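You operate a simulated robot arm through the tools that you are given. There is no shell and no other tool. Be economical: measure what you need, move in short steps, check, and stop when the job is done.

You run a simulated robot arm. Do the job below in one go: nothing can be reset, and whatever is moved stays where it is left.

TASK
Put one of the square vials from the free top of the steel bench on top of the white cartridge there.

The check looks at the end state, three seconds after you hand in, the way a careful person would. Anything else that was tipped, shoved, dropped, spilled or broken makes it a failure.

THE ROBOT
A 6-joint arm with a two-finger parallel gripper, fixed in place. Base frame: the origin is at the foot of the arm, x ahead of it, y to its left, z up; the work surface is at about z = 0. Lengths are in cm, angles in degrees, forces in N, time in s.
With the tool pointing down near the work surface it reaches from about 14 to 58 cm from the base axis. Its first joint turns from -66.0 to 66.0 degrees. Payload 2.1 kg.
Tool frame: the origin (TCP) lies between the finger pads and is the grasp point; the fingertips stand 3 cm ahead of it; z points along the fingers, y is the line along which they close. The gripper opens to 9.4 cm. The fingers are 2.8 cm wide and 1 cm thick; the gripper's body (5 by 9.6 cm) begins 5.5 cm behind the TCP.
Orientation is that of the tool frame in the base frame, as a unit quaternion [x, y, z, w]. With the fingers straight down and closing along the base's y, the tool's x points along the base's -x, its y along +y and its z along -z.

THE INTERFACE
- The arm moves only by the tool play_rows. Its argument "targets" is a list of rows, each a list of 5 numbers: the finger opening in mm, from 0 to 94, then the shift along the base's x, y, z in mm, then the turn about the base's z in degrees. In form: [[hand, dx, dy, dz, yaw], ...]. A call has 1 to 8 rows; each row shifts and turns the commanded pose from where the row before left it. Each row takes 0.2 s and may step no farther than 5 cm and 8.6 degrees from the row before; otherwise, or with a gripper value out of range, the whole call is refused. Where a pose cannot be reached the arm comes as near as it can. A force on the tool above 40 N (or 10 N above the force at the start of the call, whichever is more), or a blocked arm, ends the call early, and 0.2 s more pass. Each finger travels about 7.2 cm/s and halts on what it meets, pressing with about 42 N; the grip force reading is that of the motor and also rises with nothing between the fingers. The clock runs only during rows and for 0.2 s after the last one: add rows that do not move to give the fingers time. The reply holds the time, the measured pose of the TCP, the force on the tool along the base axes, the opening and the grip force, in the units named above and with some noise, and new pictures: "views" is both (left out), scene, wrist or none.
- Cameras (640 x 400 px; columns grow to the right, rows downward): "scene" is fixed at [2.16, -35.02, 49.93]; the picture's right is [0.97, -0.24, 0.00], its down [-0.10, -0.42, -0.90] and it looks along [0.21, 0.88, -0.43] (base axes); focal length 319 px, centre (320, 200). "wrist" rides on the gripper at [-3.7, 0, -5.8] in the tool frame; the picture's right is [0.00, -1.00, 0.00], its down [0.97, 0.00, -0.24] and it looks along [0.24, 0.00, 0.97] (tool axes); focal length 218 px, centre (320, 200).
- pixel_to_xyz(camera, pixels): for up to 12 pixels [column, row] of the newest picture of that camera ("zoom" is the newest enlarged one), the place [x, y, z] in the base frame of the surface seen there, good to about 0.3 cm. The clock stands still meanwhile.
- close_up(camera, box): a new picture of the part [left, top, right, bottom] of that camera's present view, enlarged. The clock stands still meanwhile.
- sign_off(): hands the job in; it is judged then, once.

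Keep the steps short. Do not move on a guess: measure, check each grasp and each placing, and mend mistakes. In all there are 60 turns and 120 pictures (those below and enlarged ones count). Leave the gripper open and the arm clear of the work at the hand-in unless told otherwise, and finish with a single line.

The tools are called after "Request:" as a command line: name --pt "numbers of a row" for each row, then --argument value for the rest, lists and objects as JSON in quotes. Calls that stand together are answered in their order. play_rows: Moves the arm, as the interface text tells. Its arguments: {"type":"object","properties":{"targets":{"type":"array","items":{"type":"array","items":{"type":"number"}}},"views":{"type":"string","enum":["both","scene","wrist","none"]}},"required":["targets"]} The other tools are called the same way: pixel_to_xyz (camera, pixels) gives the place of the surface under pixels of a picture; close_up (camera, box) takes an enlarged picture of a part of a camera's view; sign_off () hands the job in.

At the start:

```text
t: 0.0
position: [28.5, 9.79, 35.27]
orientation: [0.0, 1.0, 0.001, 0.001]
contact_force: [-0.6, -0.1, -0.4]
gripper_width: 9.39
finger_force: 0.1
```

scene: 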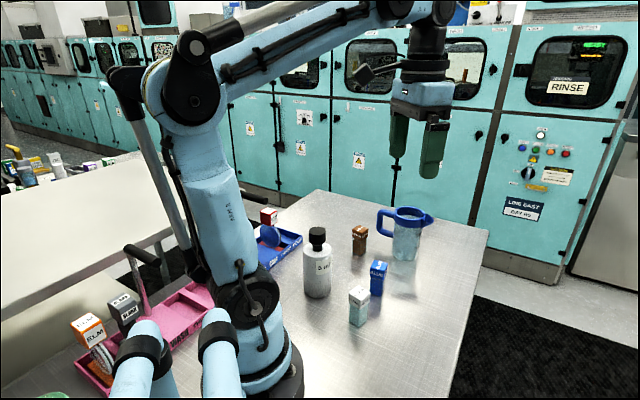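
wrist: 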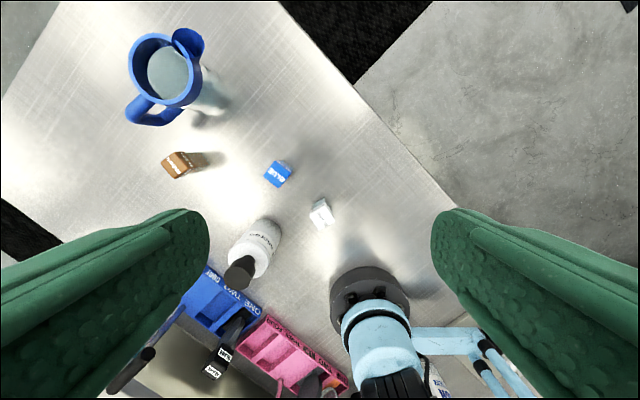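

I see a bottle, a brown, a blue and a white small item and a jug on the bench. I'll enlarge both views to tell vials from cartridge.

Request:
close_up --camera "scene" --box '[290, 200, 450, 340]'

Request:
close_up --camera "wrist" --box '[150, 130, 350, 255]'

Request:
close_up --camera "scene" --box '[60, 190, 320, 400]'

```text
2.86 times, centred on (370, 270) of scene
```

zoom: 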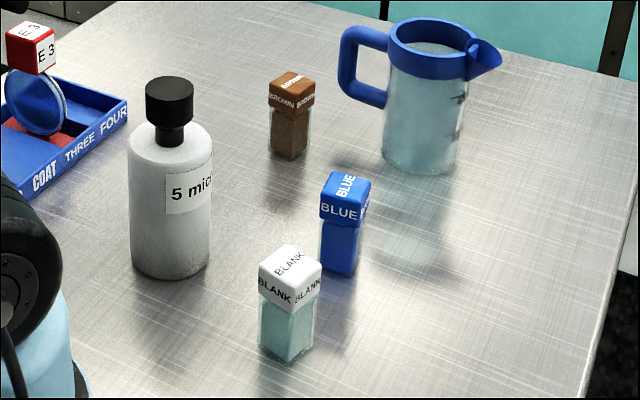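

```text
3.20 times, centred on (250, 192) of wrist
```

zoom: 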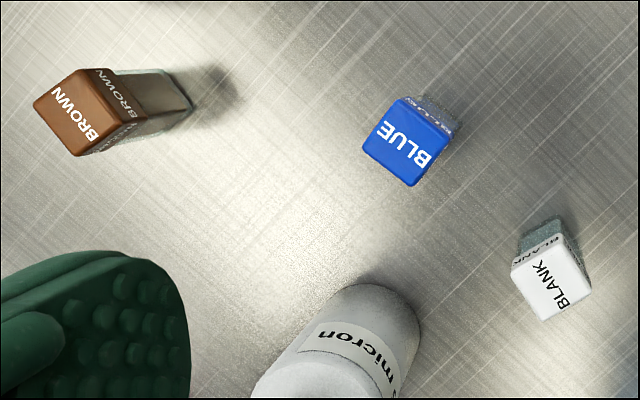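

```text
1.90 times, centred on (190, 295) of scene
```

zoom: 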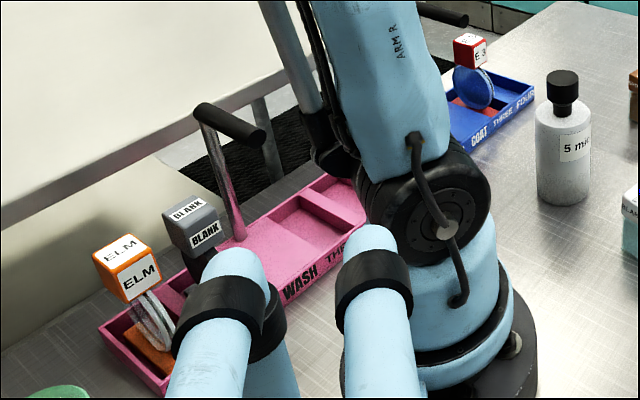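

Three vials (brown, blue, blank), and a whitish body marked "5 micron" with a black top, probably the filter cartridge. I'll check for other candidates near the base and measure.

Request:
close_up --camera "wrist" --box '[160, 210, 480, 400]'

Request:
pixel_to_xyz --camera "scene" --pixels '[[317, 231], [317, 240], [317, 228], [317, 262], [317, 295], [360, 229], [360, 252], [379, 264], [376, 293], [358, 292], [357, 324], [408, 212]]'

Request:
pixel_to_xyz --camera "wrist" --pixels '[[238, 274], [262, 235], [278, 173], [323, 216], [176, 165], [228, 275], [248, 272], [435, 380], [268, 174], [283, 188], [280, 160], [291, 172]]'

```text
2.00 times, centred on (320, 305) of wrist
```

zoom: 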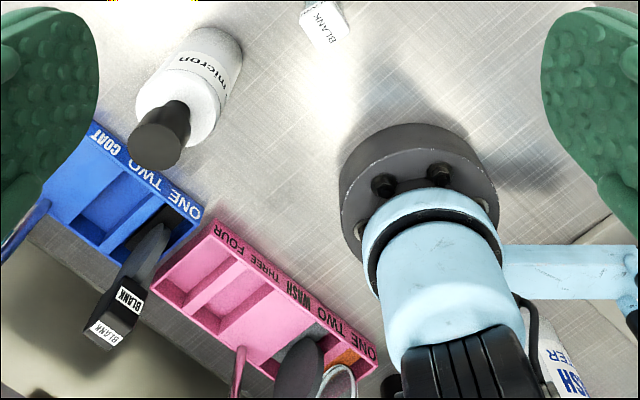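

```text
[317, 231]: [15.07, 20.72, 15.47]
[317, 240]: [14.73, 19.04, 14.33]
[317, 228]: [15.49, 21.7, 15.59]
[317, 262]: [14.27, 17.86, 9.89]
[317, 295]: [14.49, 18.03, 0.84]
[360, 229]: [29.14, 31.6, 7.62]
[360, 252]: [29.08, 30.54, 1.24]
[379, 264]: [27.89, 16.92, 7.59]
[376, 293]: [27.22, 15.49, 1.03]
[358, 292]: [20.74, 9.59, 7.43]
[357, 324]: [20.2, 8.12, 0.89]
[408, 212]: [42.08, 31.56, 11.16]
```

```text
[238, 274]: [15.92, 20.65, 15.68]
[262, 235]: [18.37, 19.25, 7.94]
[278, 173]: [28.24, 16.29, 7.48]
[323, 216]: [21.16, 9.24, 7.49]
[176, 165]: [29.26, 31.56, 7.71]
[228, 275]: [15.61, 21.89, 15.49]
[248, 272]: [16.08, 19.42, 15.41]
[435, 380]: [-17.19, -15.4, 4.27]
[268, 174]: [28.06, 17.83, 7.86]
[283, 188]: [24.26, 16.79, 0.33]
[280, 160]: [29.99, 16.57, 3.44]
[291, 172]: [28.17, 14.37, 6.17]
```

The "5 micron" filter body (top at about (15.3, 20.6, 15.5)) is the white cartridge; nothing else fits. Blue vial at about (28.1, 16.2), top 7.6, its sides turned about -35°. I'll go above it at z≈20, turned -35°, and look again.

Request:
play_rows --pt "94 -1 13 -30 -7" --pt "94 -1 13 -30 -7" --pt "94 -1 13 -30 -7" --pt "94 -1 13 -30 -7" --pt "94 0 12 -30 -7" --pt "94 0 0 0 0"

```text
t: 1.4
position: [28.4, 16.28, 20.09]
orientation: [0.3, 0.954, 0.0, 0.001]
contact_force: [0.2, -0.4, -0.7]
gripper_width: 9.4
finger_force: 0.1
```

scene: 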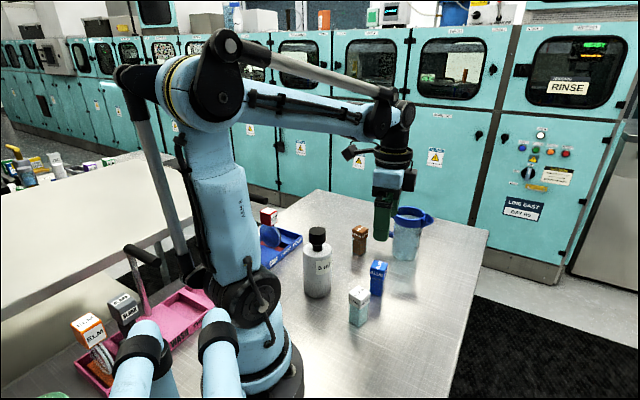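
wrist: 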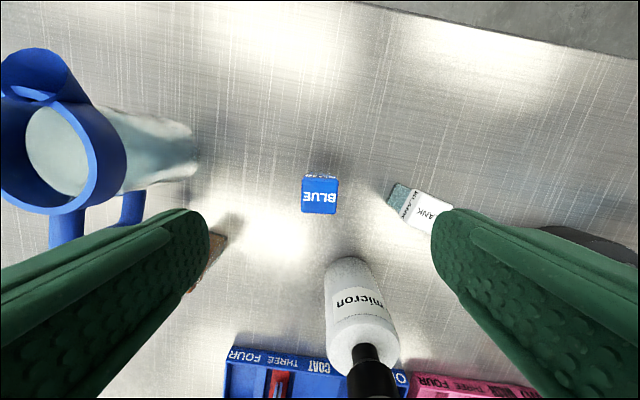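

The cap now sits square in the picture at (320,195). I'll measure its edges and the cartridge's top.

Request:
close_up --camera "wrist" --box '[280, 160, 360, 230]'

Request:
pixel_to_xyz --camera "wrist" --pixels '[[320, 196], [304, 196], [336, 196], [320, 182], [320, 210], [430, 205], [370, 376], [362, 352], [210, 250], [304, 182], [336, 210]]'

Request:
close_up --camera "scene" --box '[295, 220, 345, 255]'

```text
5.71 times, centred on (320, 195) of wrist
```

zoom: 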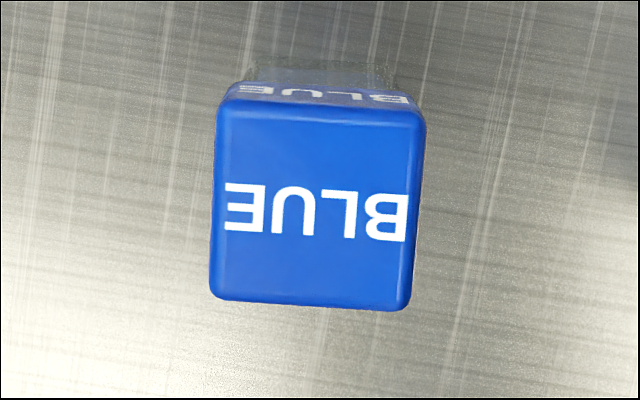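

```text
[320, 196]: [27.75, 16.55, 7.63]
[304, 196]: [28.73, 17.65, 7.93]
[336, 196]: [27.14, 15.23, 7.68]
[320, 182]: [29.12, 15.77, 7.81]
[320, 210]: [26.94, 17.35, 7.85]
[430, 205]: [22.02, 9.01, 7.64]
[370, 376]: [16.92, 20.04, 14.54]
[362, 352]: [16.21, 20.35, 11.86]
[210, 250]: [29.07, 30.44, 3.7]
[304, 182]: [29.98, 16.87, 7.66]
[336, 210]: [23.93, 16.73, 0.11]
```

```text
11.43 times, centred on (320, 238) of scene
```

zoom: 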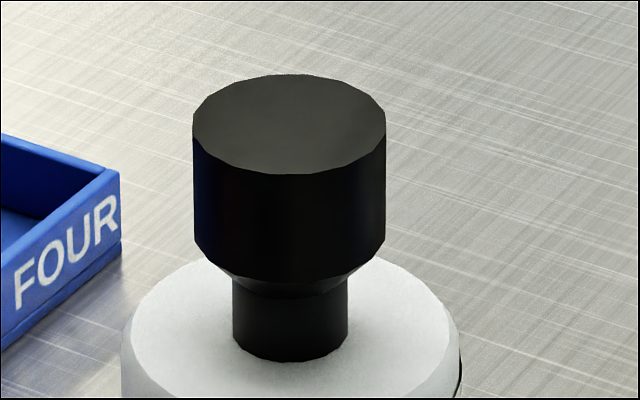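

Cap centre ≈ (28.0, 16.5), still about 3° off clockwise. I'll correct (-4, +3 mm, -3°), narrow to 62 mm to clear the blank vial, and descend to z≈9.

Request:
play_rows --pt "62 -4 3 0 -3" --pt "62 0 0 0 0" --pt "62 0 0 -40 0" --pt "62 0 0 -40 0" --pt "62 0 0 -30 0" --pt "62 0 0 0 0"

```text
t: 2.8
position: [27.69, 16.64, 9.15]
orientation: [0.324, 0.946, 0.001, 0.001]
contact_force: [0.0, 0.0, -0.3]
gripper_width: 6.19
finger_force: 0.1
```

scene: 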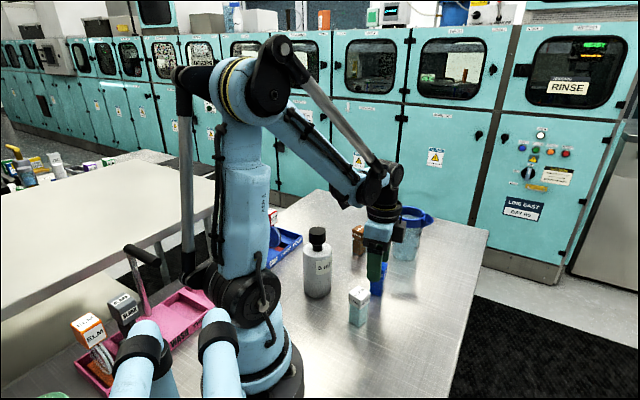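
wrist: 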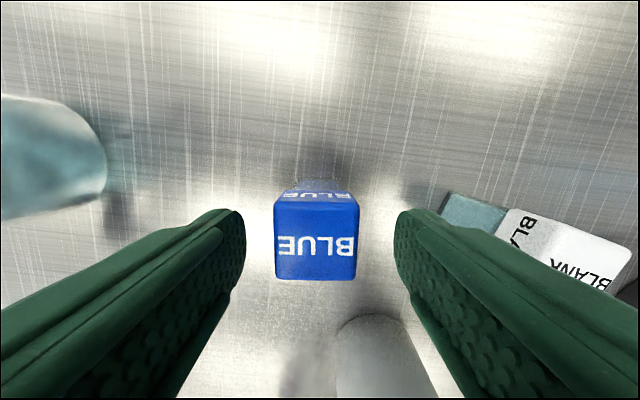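

The cap shows at (315,240): the tool is about 4 mm too far along its x and 1.5 mm off in y. I'll shift (+4, -1 mm), then lower to z≈6, fingers on either side.

Request:
play_rows --pt "62 4 -1 0 0" --pt "62 0 0 0 0" --pt "62 0 0 -16 0" --pt "62 0 0 -15 0" --pt "62 0 0 0 0"

```text
t: 4.0
position: [28.09, 16.52, 6.05]
orientation: [0.325, 0.946, 0.0, 0.0]
contact_force: [0.5, -0.4, -0.9]
gripper_width: 6.21
finger_force: 0.1
```

scene: 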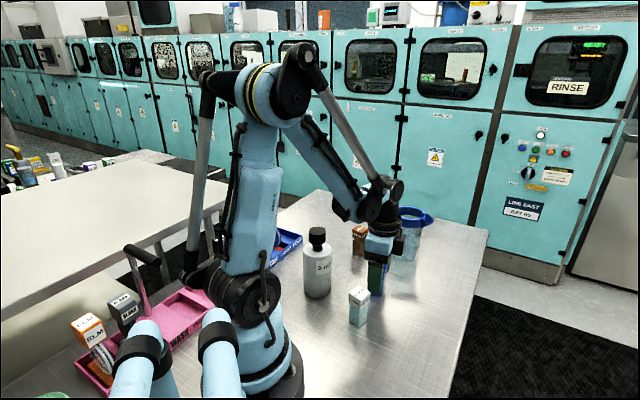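
wrist: 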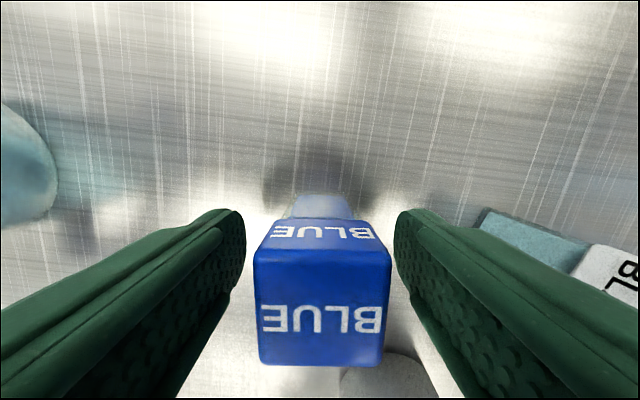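

The cap is centred between the fingers at (322, 305). Closing.

Request:
play_rows --pt "20 0 0 0 0" --pt "20 0 0 0 0" --pt "20 0 0 0 0" --views "wrist"

```text
t: 4.8
position: [28.08, 16.6, 6.09]
orientation: [0.325, 0.946, 0.001, 0.002]
contact_force: [1.2, -0.3, 0.5]
gripper_width: 3.53
finger_force: 41.9
```

wrist: 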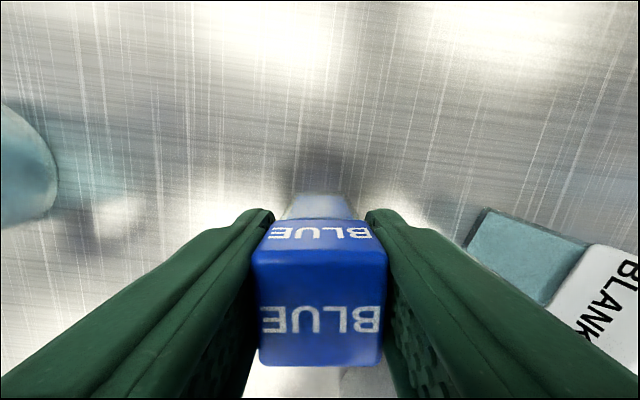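

Gripped at 3.53 cm. I'll lift straight up in short steps, with the grip held.

Request:
play_rows --pt "20 0 0 15 0" --pt "20 0 0 35 0" --pt "20 0 0 45 0" --pt "20 0 0 45 0" --pt "20 0 0 40 0" --pt "20 0 0 20 0" --pt "20 0 0 0 0"

```text
t: 6.4
position: [27.97, 16.5, 26.06]
orientation: [0.325, 0.946, 0.0, 0.001]
contact_force: [0.3, 0.2, -0.5]
gripper_width: 3.52
finger_force: 42.3
```

scene: 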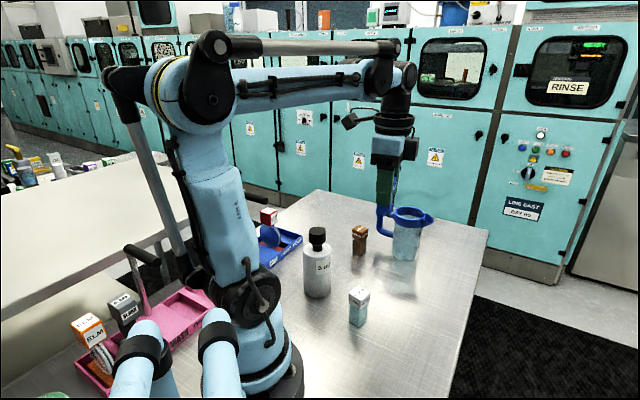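
wrist: 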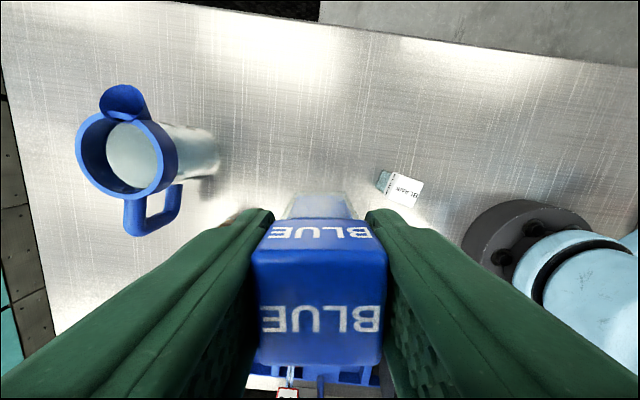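

Blue vial is held cleanly. Now I'll pin down the cartridge's top disc from a fresh enlargement: its edge and centre pixels.

Request:
close_up --camera "scene" --box '[295, 220, 345, 255]'

Request:
pixel_to_xyz --camera "zoom" --pixels '[[289, 124], [210, 124], [368, 124], [289, 84], [289, 164], [230, 100], [350, 150], [230, 150], [350, 100], [289, 115], [289, 133], [270, 124]]'

Request:
close_up --camera "scene" --box '[360, 140, 430, 250]'

```text
11.43 times, centred on (320, 238) of scene
```

zoom: 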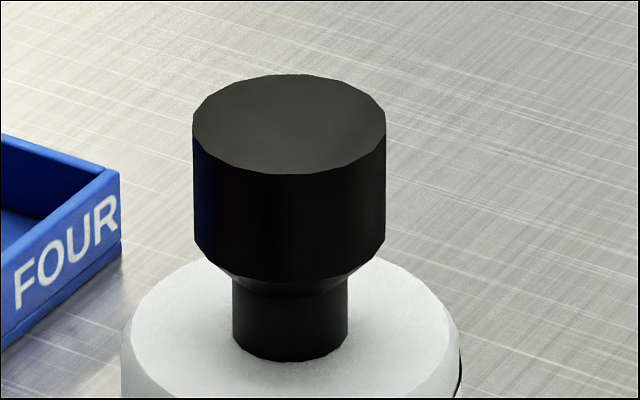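

```text
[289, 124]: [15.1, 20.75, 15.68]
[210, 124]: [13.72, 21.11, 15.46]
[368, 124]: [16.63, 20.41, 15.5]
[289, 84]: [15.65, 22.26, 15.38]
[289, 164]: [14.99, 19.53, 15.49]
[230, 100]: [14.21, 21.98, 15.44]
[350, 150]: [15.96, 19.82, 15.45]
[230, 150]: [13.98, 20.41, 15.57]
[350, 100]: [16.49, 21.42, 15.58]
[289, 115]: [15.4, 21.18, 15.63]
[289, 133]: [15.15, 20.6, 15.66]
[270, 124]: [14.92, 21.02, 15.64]
```

```text
3.64 times, centred on (395, 195) of scene
```

zoom: 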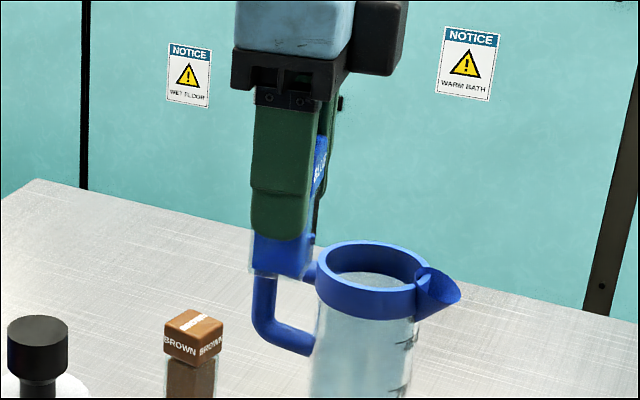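

Disc centre ≈ (15.25, 20.85, 15.55), about 3.7 cm across. The vial's foot is at z≈20. I'll move across at this height to above it and check.

Request:
play_rows --pt "20 -15 5 0 0" --pt "20 -30 10 0 0" --pt "20 -30 10 0 0" --pt "20 -30 10 0 0" --pt "20 -23 8 0 0" --pt "20 0 0 0 0" --pt "20 0 0 0 0"

Request:
close_up --camera "scene" --box '[270, 170, 370, 250]'

```text
t: 8.0
position: [15.16, 20.9, 26.17]
orientation: [0.325, 0.946, 0.001, 0.001]
contact_force: [-1.4, -0.7, -0.9]
gripper_width: 3.53
finger_force: 41.8
```

scene: 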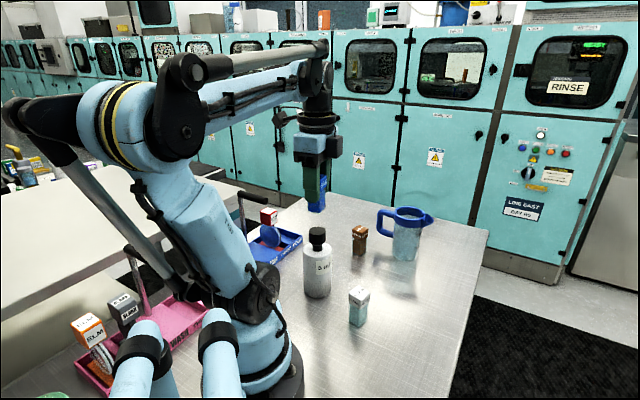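
wrist: 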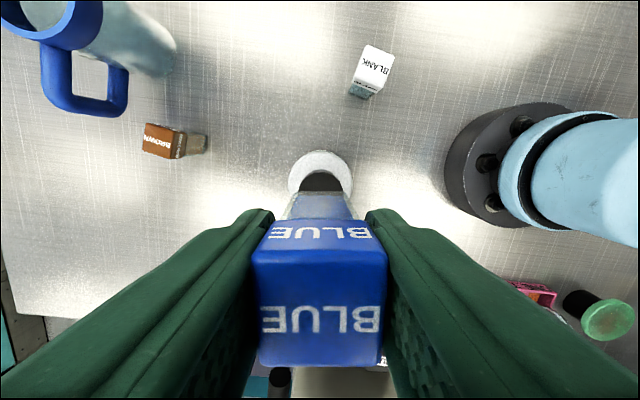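

```text
5.00 times, centred on (320, 210) of scene
```

zoom: 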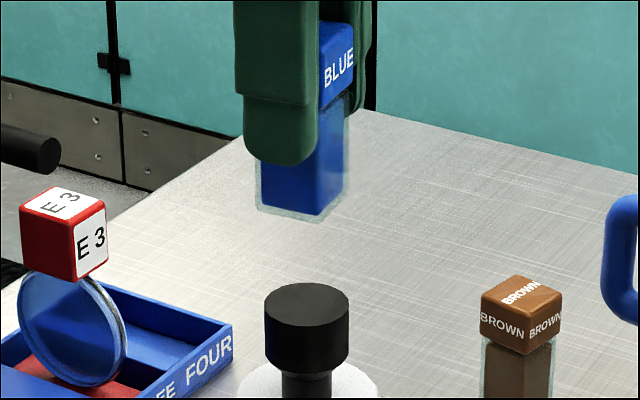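

Vial is over the knob, slightly left (zoom: vial foot centre ~302, knob ~307; wrist: knob ~3 px right). I'll trim (+1, -2 mm) and lower 35 mm, then look closely.

Request:
play_rows --pt "20 1 -2 0 0" --pt "20 0 0 -15 0" --pt "20 0 0 -15 0" --pt "20 0 0 -5 0" --pt "20 0 0 0 0" --pt "20 0 0 0 0"

Request:
close_up --camera "scene" --box '[285, 195, 345, 245]'

Request:
close_up --camera "wrist" --box '[270, 130, 370, 230]'

```text
t: 9.4
position: [15.34, 20.51, 22.58]
orientation: [0.325, 0.946, 0.0, 0.001]
contact_force: [-0.4, -0.5, -0.8]
gripper_width: 3.55
finger_force: 42.0
```

scene: 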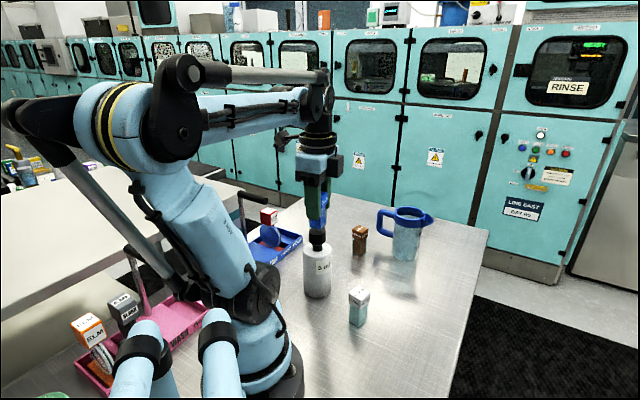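
wrist: 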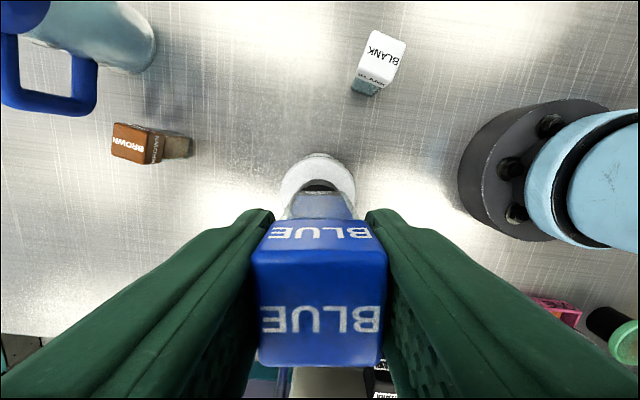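

```text
8.00 times, centred on (315, 220) of scene
```

zoom: 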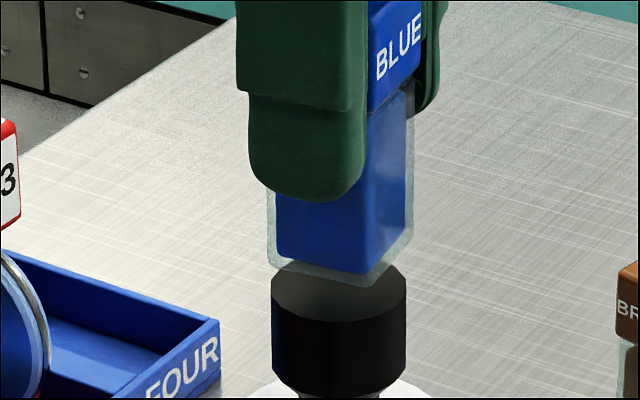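

```text
4.00 times, centred on (320, 180) of wrist
```

zoom: 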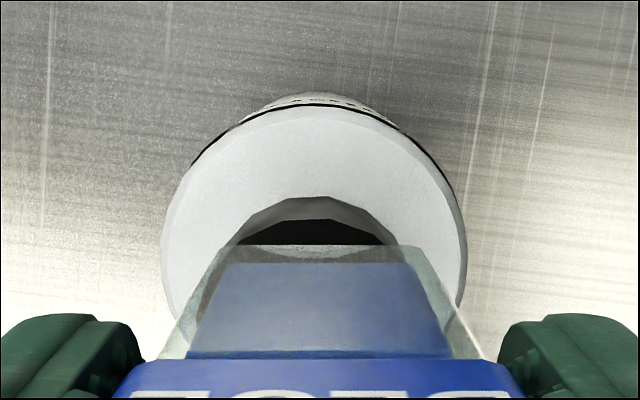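

Well centred in both views (scene: vial foot ~340 vs knob ~338; gap about 9 mm). I'll lower 7 mm gently and read the force.

Request:
play_rows --pt "20 0 0 -4 0" --pt "20 0 0 -2 0" --pt "20 0 0 -1 0" --pt "20 0 0 0 0" --views "none"

Request:
close_up --camera "scene" --box '[285, 195, 345, 245]'

```text
t: 10.4
position: [15.39, 20.69, 21.92]
orientation: [0.325, 0.946, 0.001, 0.001]
contact_force: [-1.0, 0.5, -0.9]
gripper_width: 3.53
finger_force: 42.3
```

```text
8.00 times, centred on (315, 220) of scene
```

zoom: 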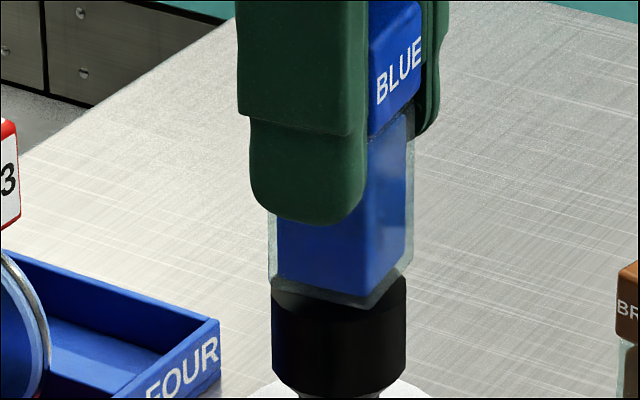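

No contact yet; a sliver of gap left. Down 1 mm more, twice.

Request:
play_rows --pt "20 0 0 -1 0" --pt "20 0 0 -1 0" --pt "20 0 0 0 0" --views "none"

Request:
close_up --camera "scene" --box '[285, 195, 345, 245]'

```text
t: 11.2
position: [15.28, 20.53, 21.61]
orientation: [0.324, 0.946, 0.0, 0.002]
contact_force: [0.6, 0.3, -0.2]
gripper_width: 3.54
finger_force: 41.8
```

```text
8.00 times, centred on (315, 220) of scene
```

zoom: 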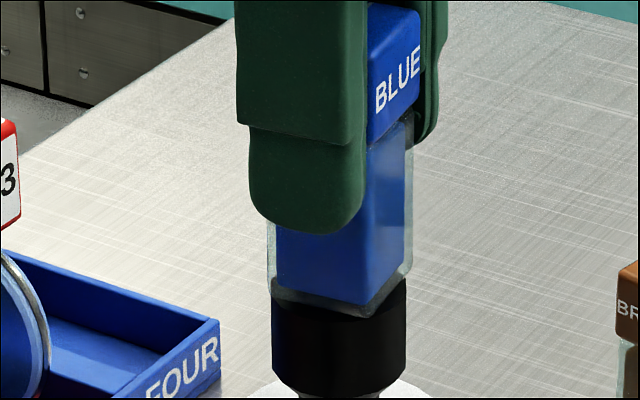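

Still no force. Another 1 mm in half-millimetre steps.

Request:
play_rows --pt "20 0 0 -0.5 0" --pt "20 0 0 -0.5 0" --pt "20 0 0 0 0" --views "none"

```text
t: 12.0
position: [15.54, 20.6, 21.57]
orientation: [0.325, 0.946, 0.001, 0.001]
contact_force: [-0.3, -0.1, -1.0]
gripper_width: 3.54
finger_force: 42.1
```

Request:
play_rows --pt "20 0 0 -0.5 0" --pt "20 0 0 -0.5 0" --pt "20 0 0 0 0" --views "none"

Request:
close_up --camera "scene" --box '[285, 195, 345, 245]'

```text
t: 12.8
position: [15.49, 20.6, 21.57]
orientation: [0.325, 0.946, 0.001, 0.0]
contact_force: [-1.1, 0.3, 9.3]
gripper_width: 3.55
finger_force: 42.2
```

```text
8.00 times, centred on (315, 220) of scene
```

zoom: 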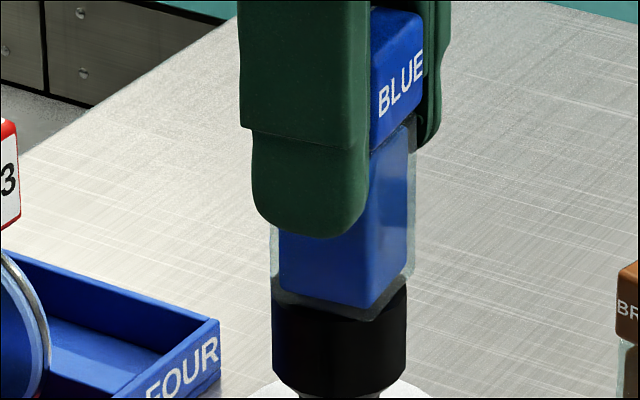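

Contact: 9 N upward, vial seated on the knob. I'll ease off slightly and open slowly.

Request:
play_rows --pt "20 0 0 -0.0 0" --pt "20 0 0 0.4 0" --pt "38 0 0 0 0" --pt "44 0 0 0 0" --pt "52 0 0 0 0" --pt "60 0 0 0 0" --pt "60 0 0 0 0"

Request:
close_up --camera "scene" --box '[285, 195, 345, 245]'

```text
t: 14.4
position: [15.44, 20.6, 21.53]
orientation: [0.324, 0.946, 0.0, 0.001]
contact_force: [-0.3, -0.5, 0.0]
gripper_width: 5.97
finger_force: 0.0
```

scene: 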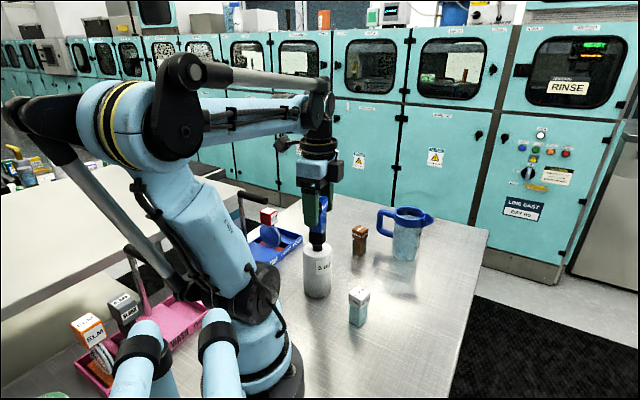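
wrist: 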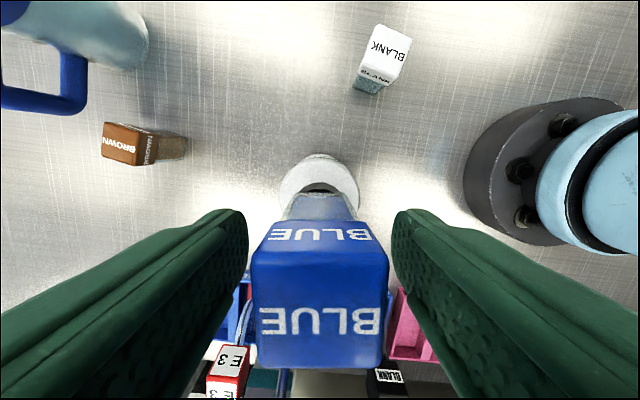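

```text
8.00 times, centred on (315, 220) of scene
```

zoom: 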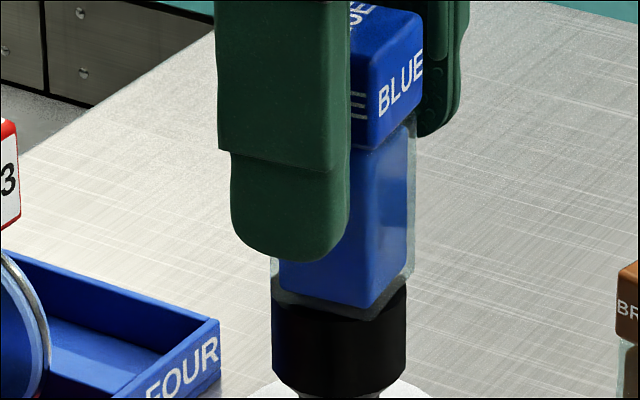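

The vial stands free with clearance on both sides. Rising straight up.

Request:
play_rows --pt "60 0 0 10 0" --pt "60 0 0 25 0" --pt "60 0 0 35 0" --pt "60 0 0 35 0" --pt "60 0 0 0 0"

Request:
close_up --camera "scene" --box '[275, 180, 365, 310]'

```text
t: 15.6
position: [15.58, 20.59, 31.98]
orientation: [0.325, 0.946, 0.0, 0.001]
contact_force: [-0.2, -0.1, -0.3]
gripper_width: 5.99
finger_force: 0.0
```

scene: 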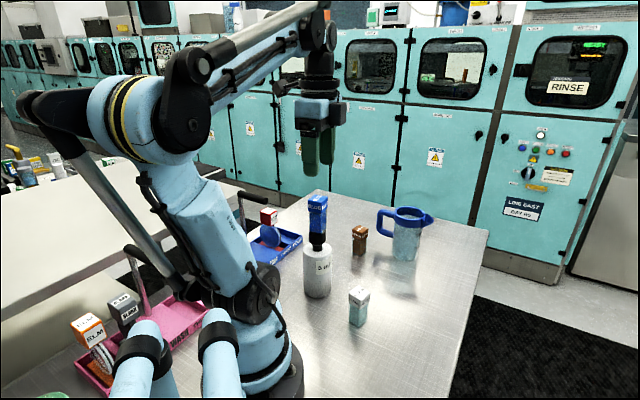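
wrist: 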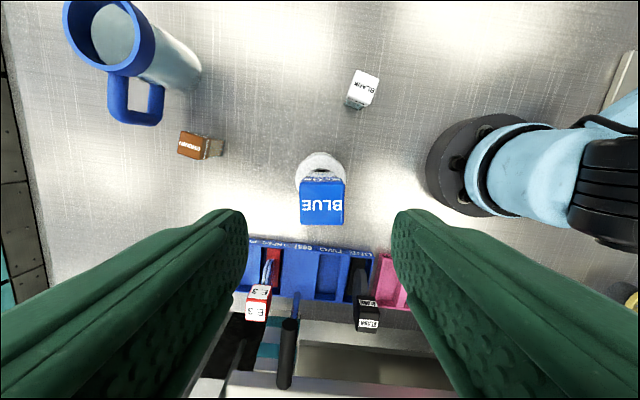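

```text
3.08 times, centred on (320, 245) of scene
```

zoom: 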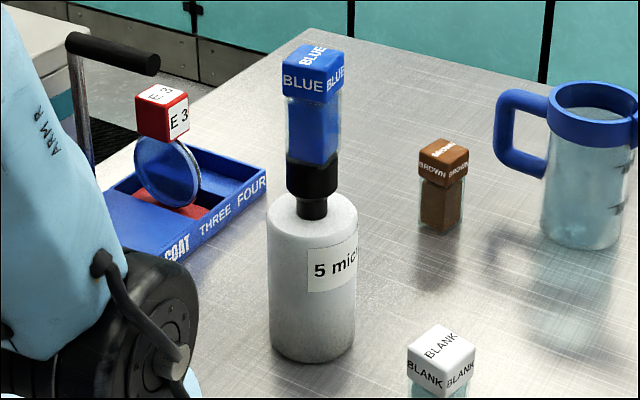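

The vial stands upright and centred on the cartridge, and nothing else has moved. I'll back the arm off sideways at height, open the gripper fully, and check once more.

Request:
play_rows --pt "80 20 -5 20 0" --pt "94 40 -10 0 0" --pt "94 40 -15 0 0" --pt "94 20 -10 0 0" --pt "94 0 0 0 0" --pt "94 0 0 0 0" --views "scene"

```text
t: 17.0
position: [27.33, 16.76, 34.13]
orientation: [0.325, 0.946, 0.0, 0.001]
contact_force: [0.3, 0.3, -0.5]
gripper_width: 9.41
finger_force: 0.0
```

scene: 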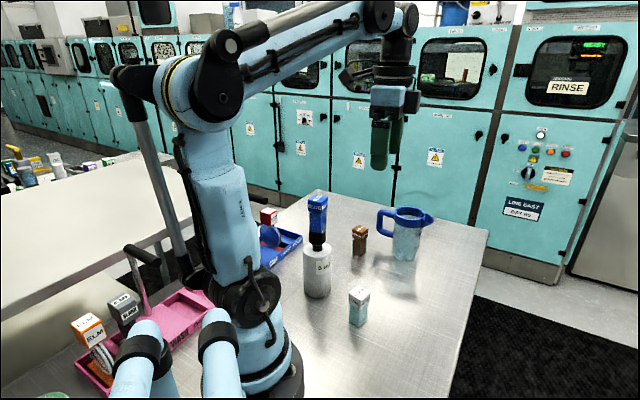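

Vial stable at (317, 218), arm clear, gripper open: handing in.

Request:
sign_off

```text
The job is handed in.
```

The blue square vial is standing upright on top of the white "5 micron" cartridge, nothing else was disturbed, and the arm is clear with the gripper open.
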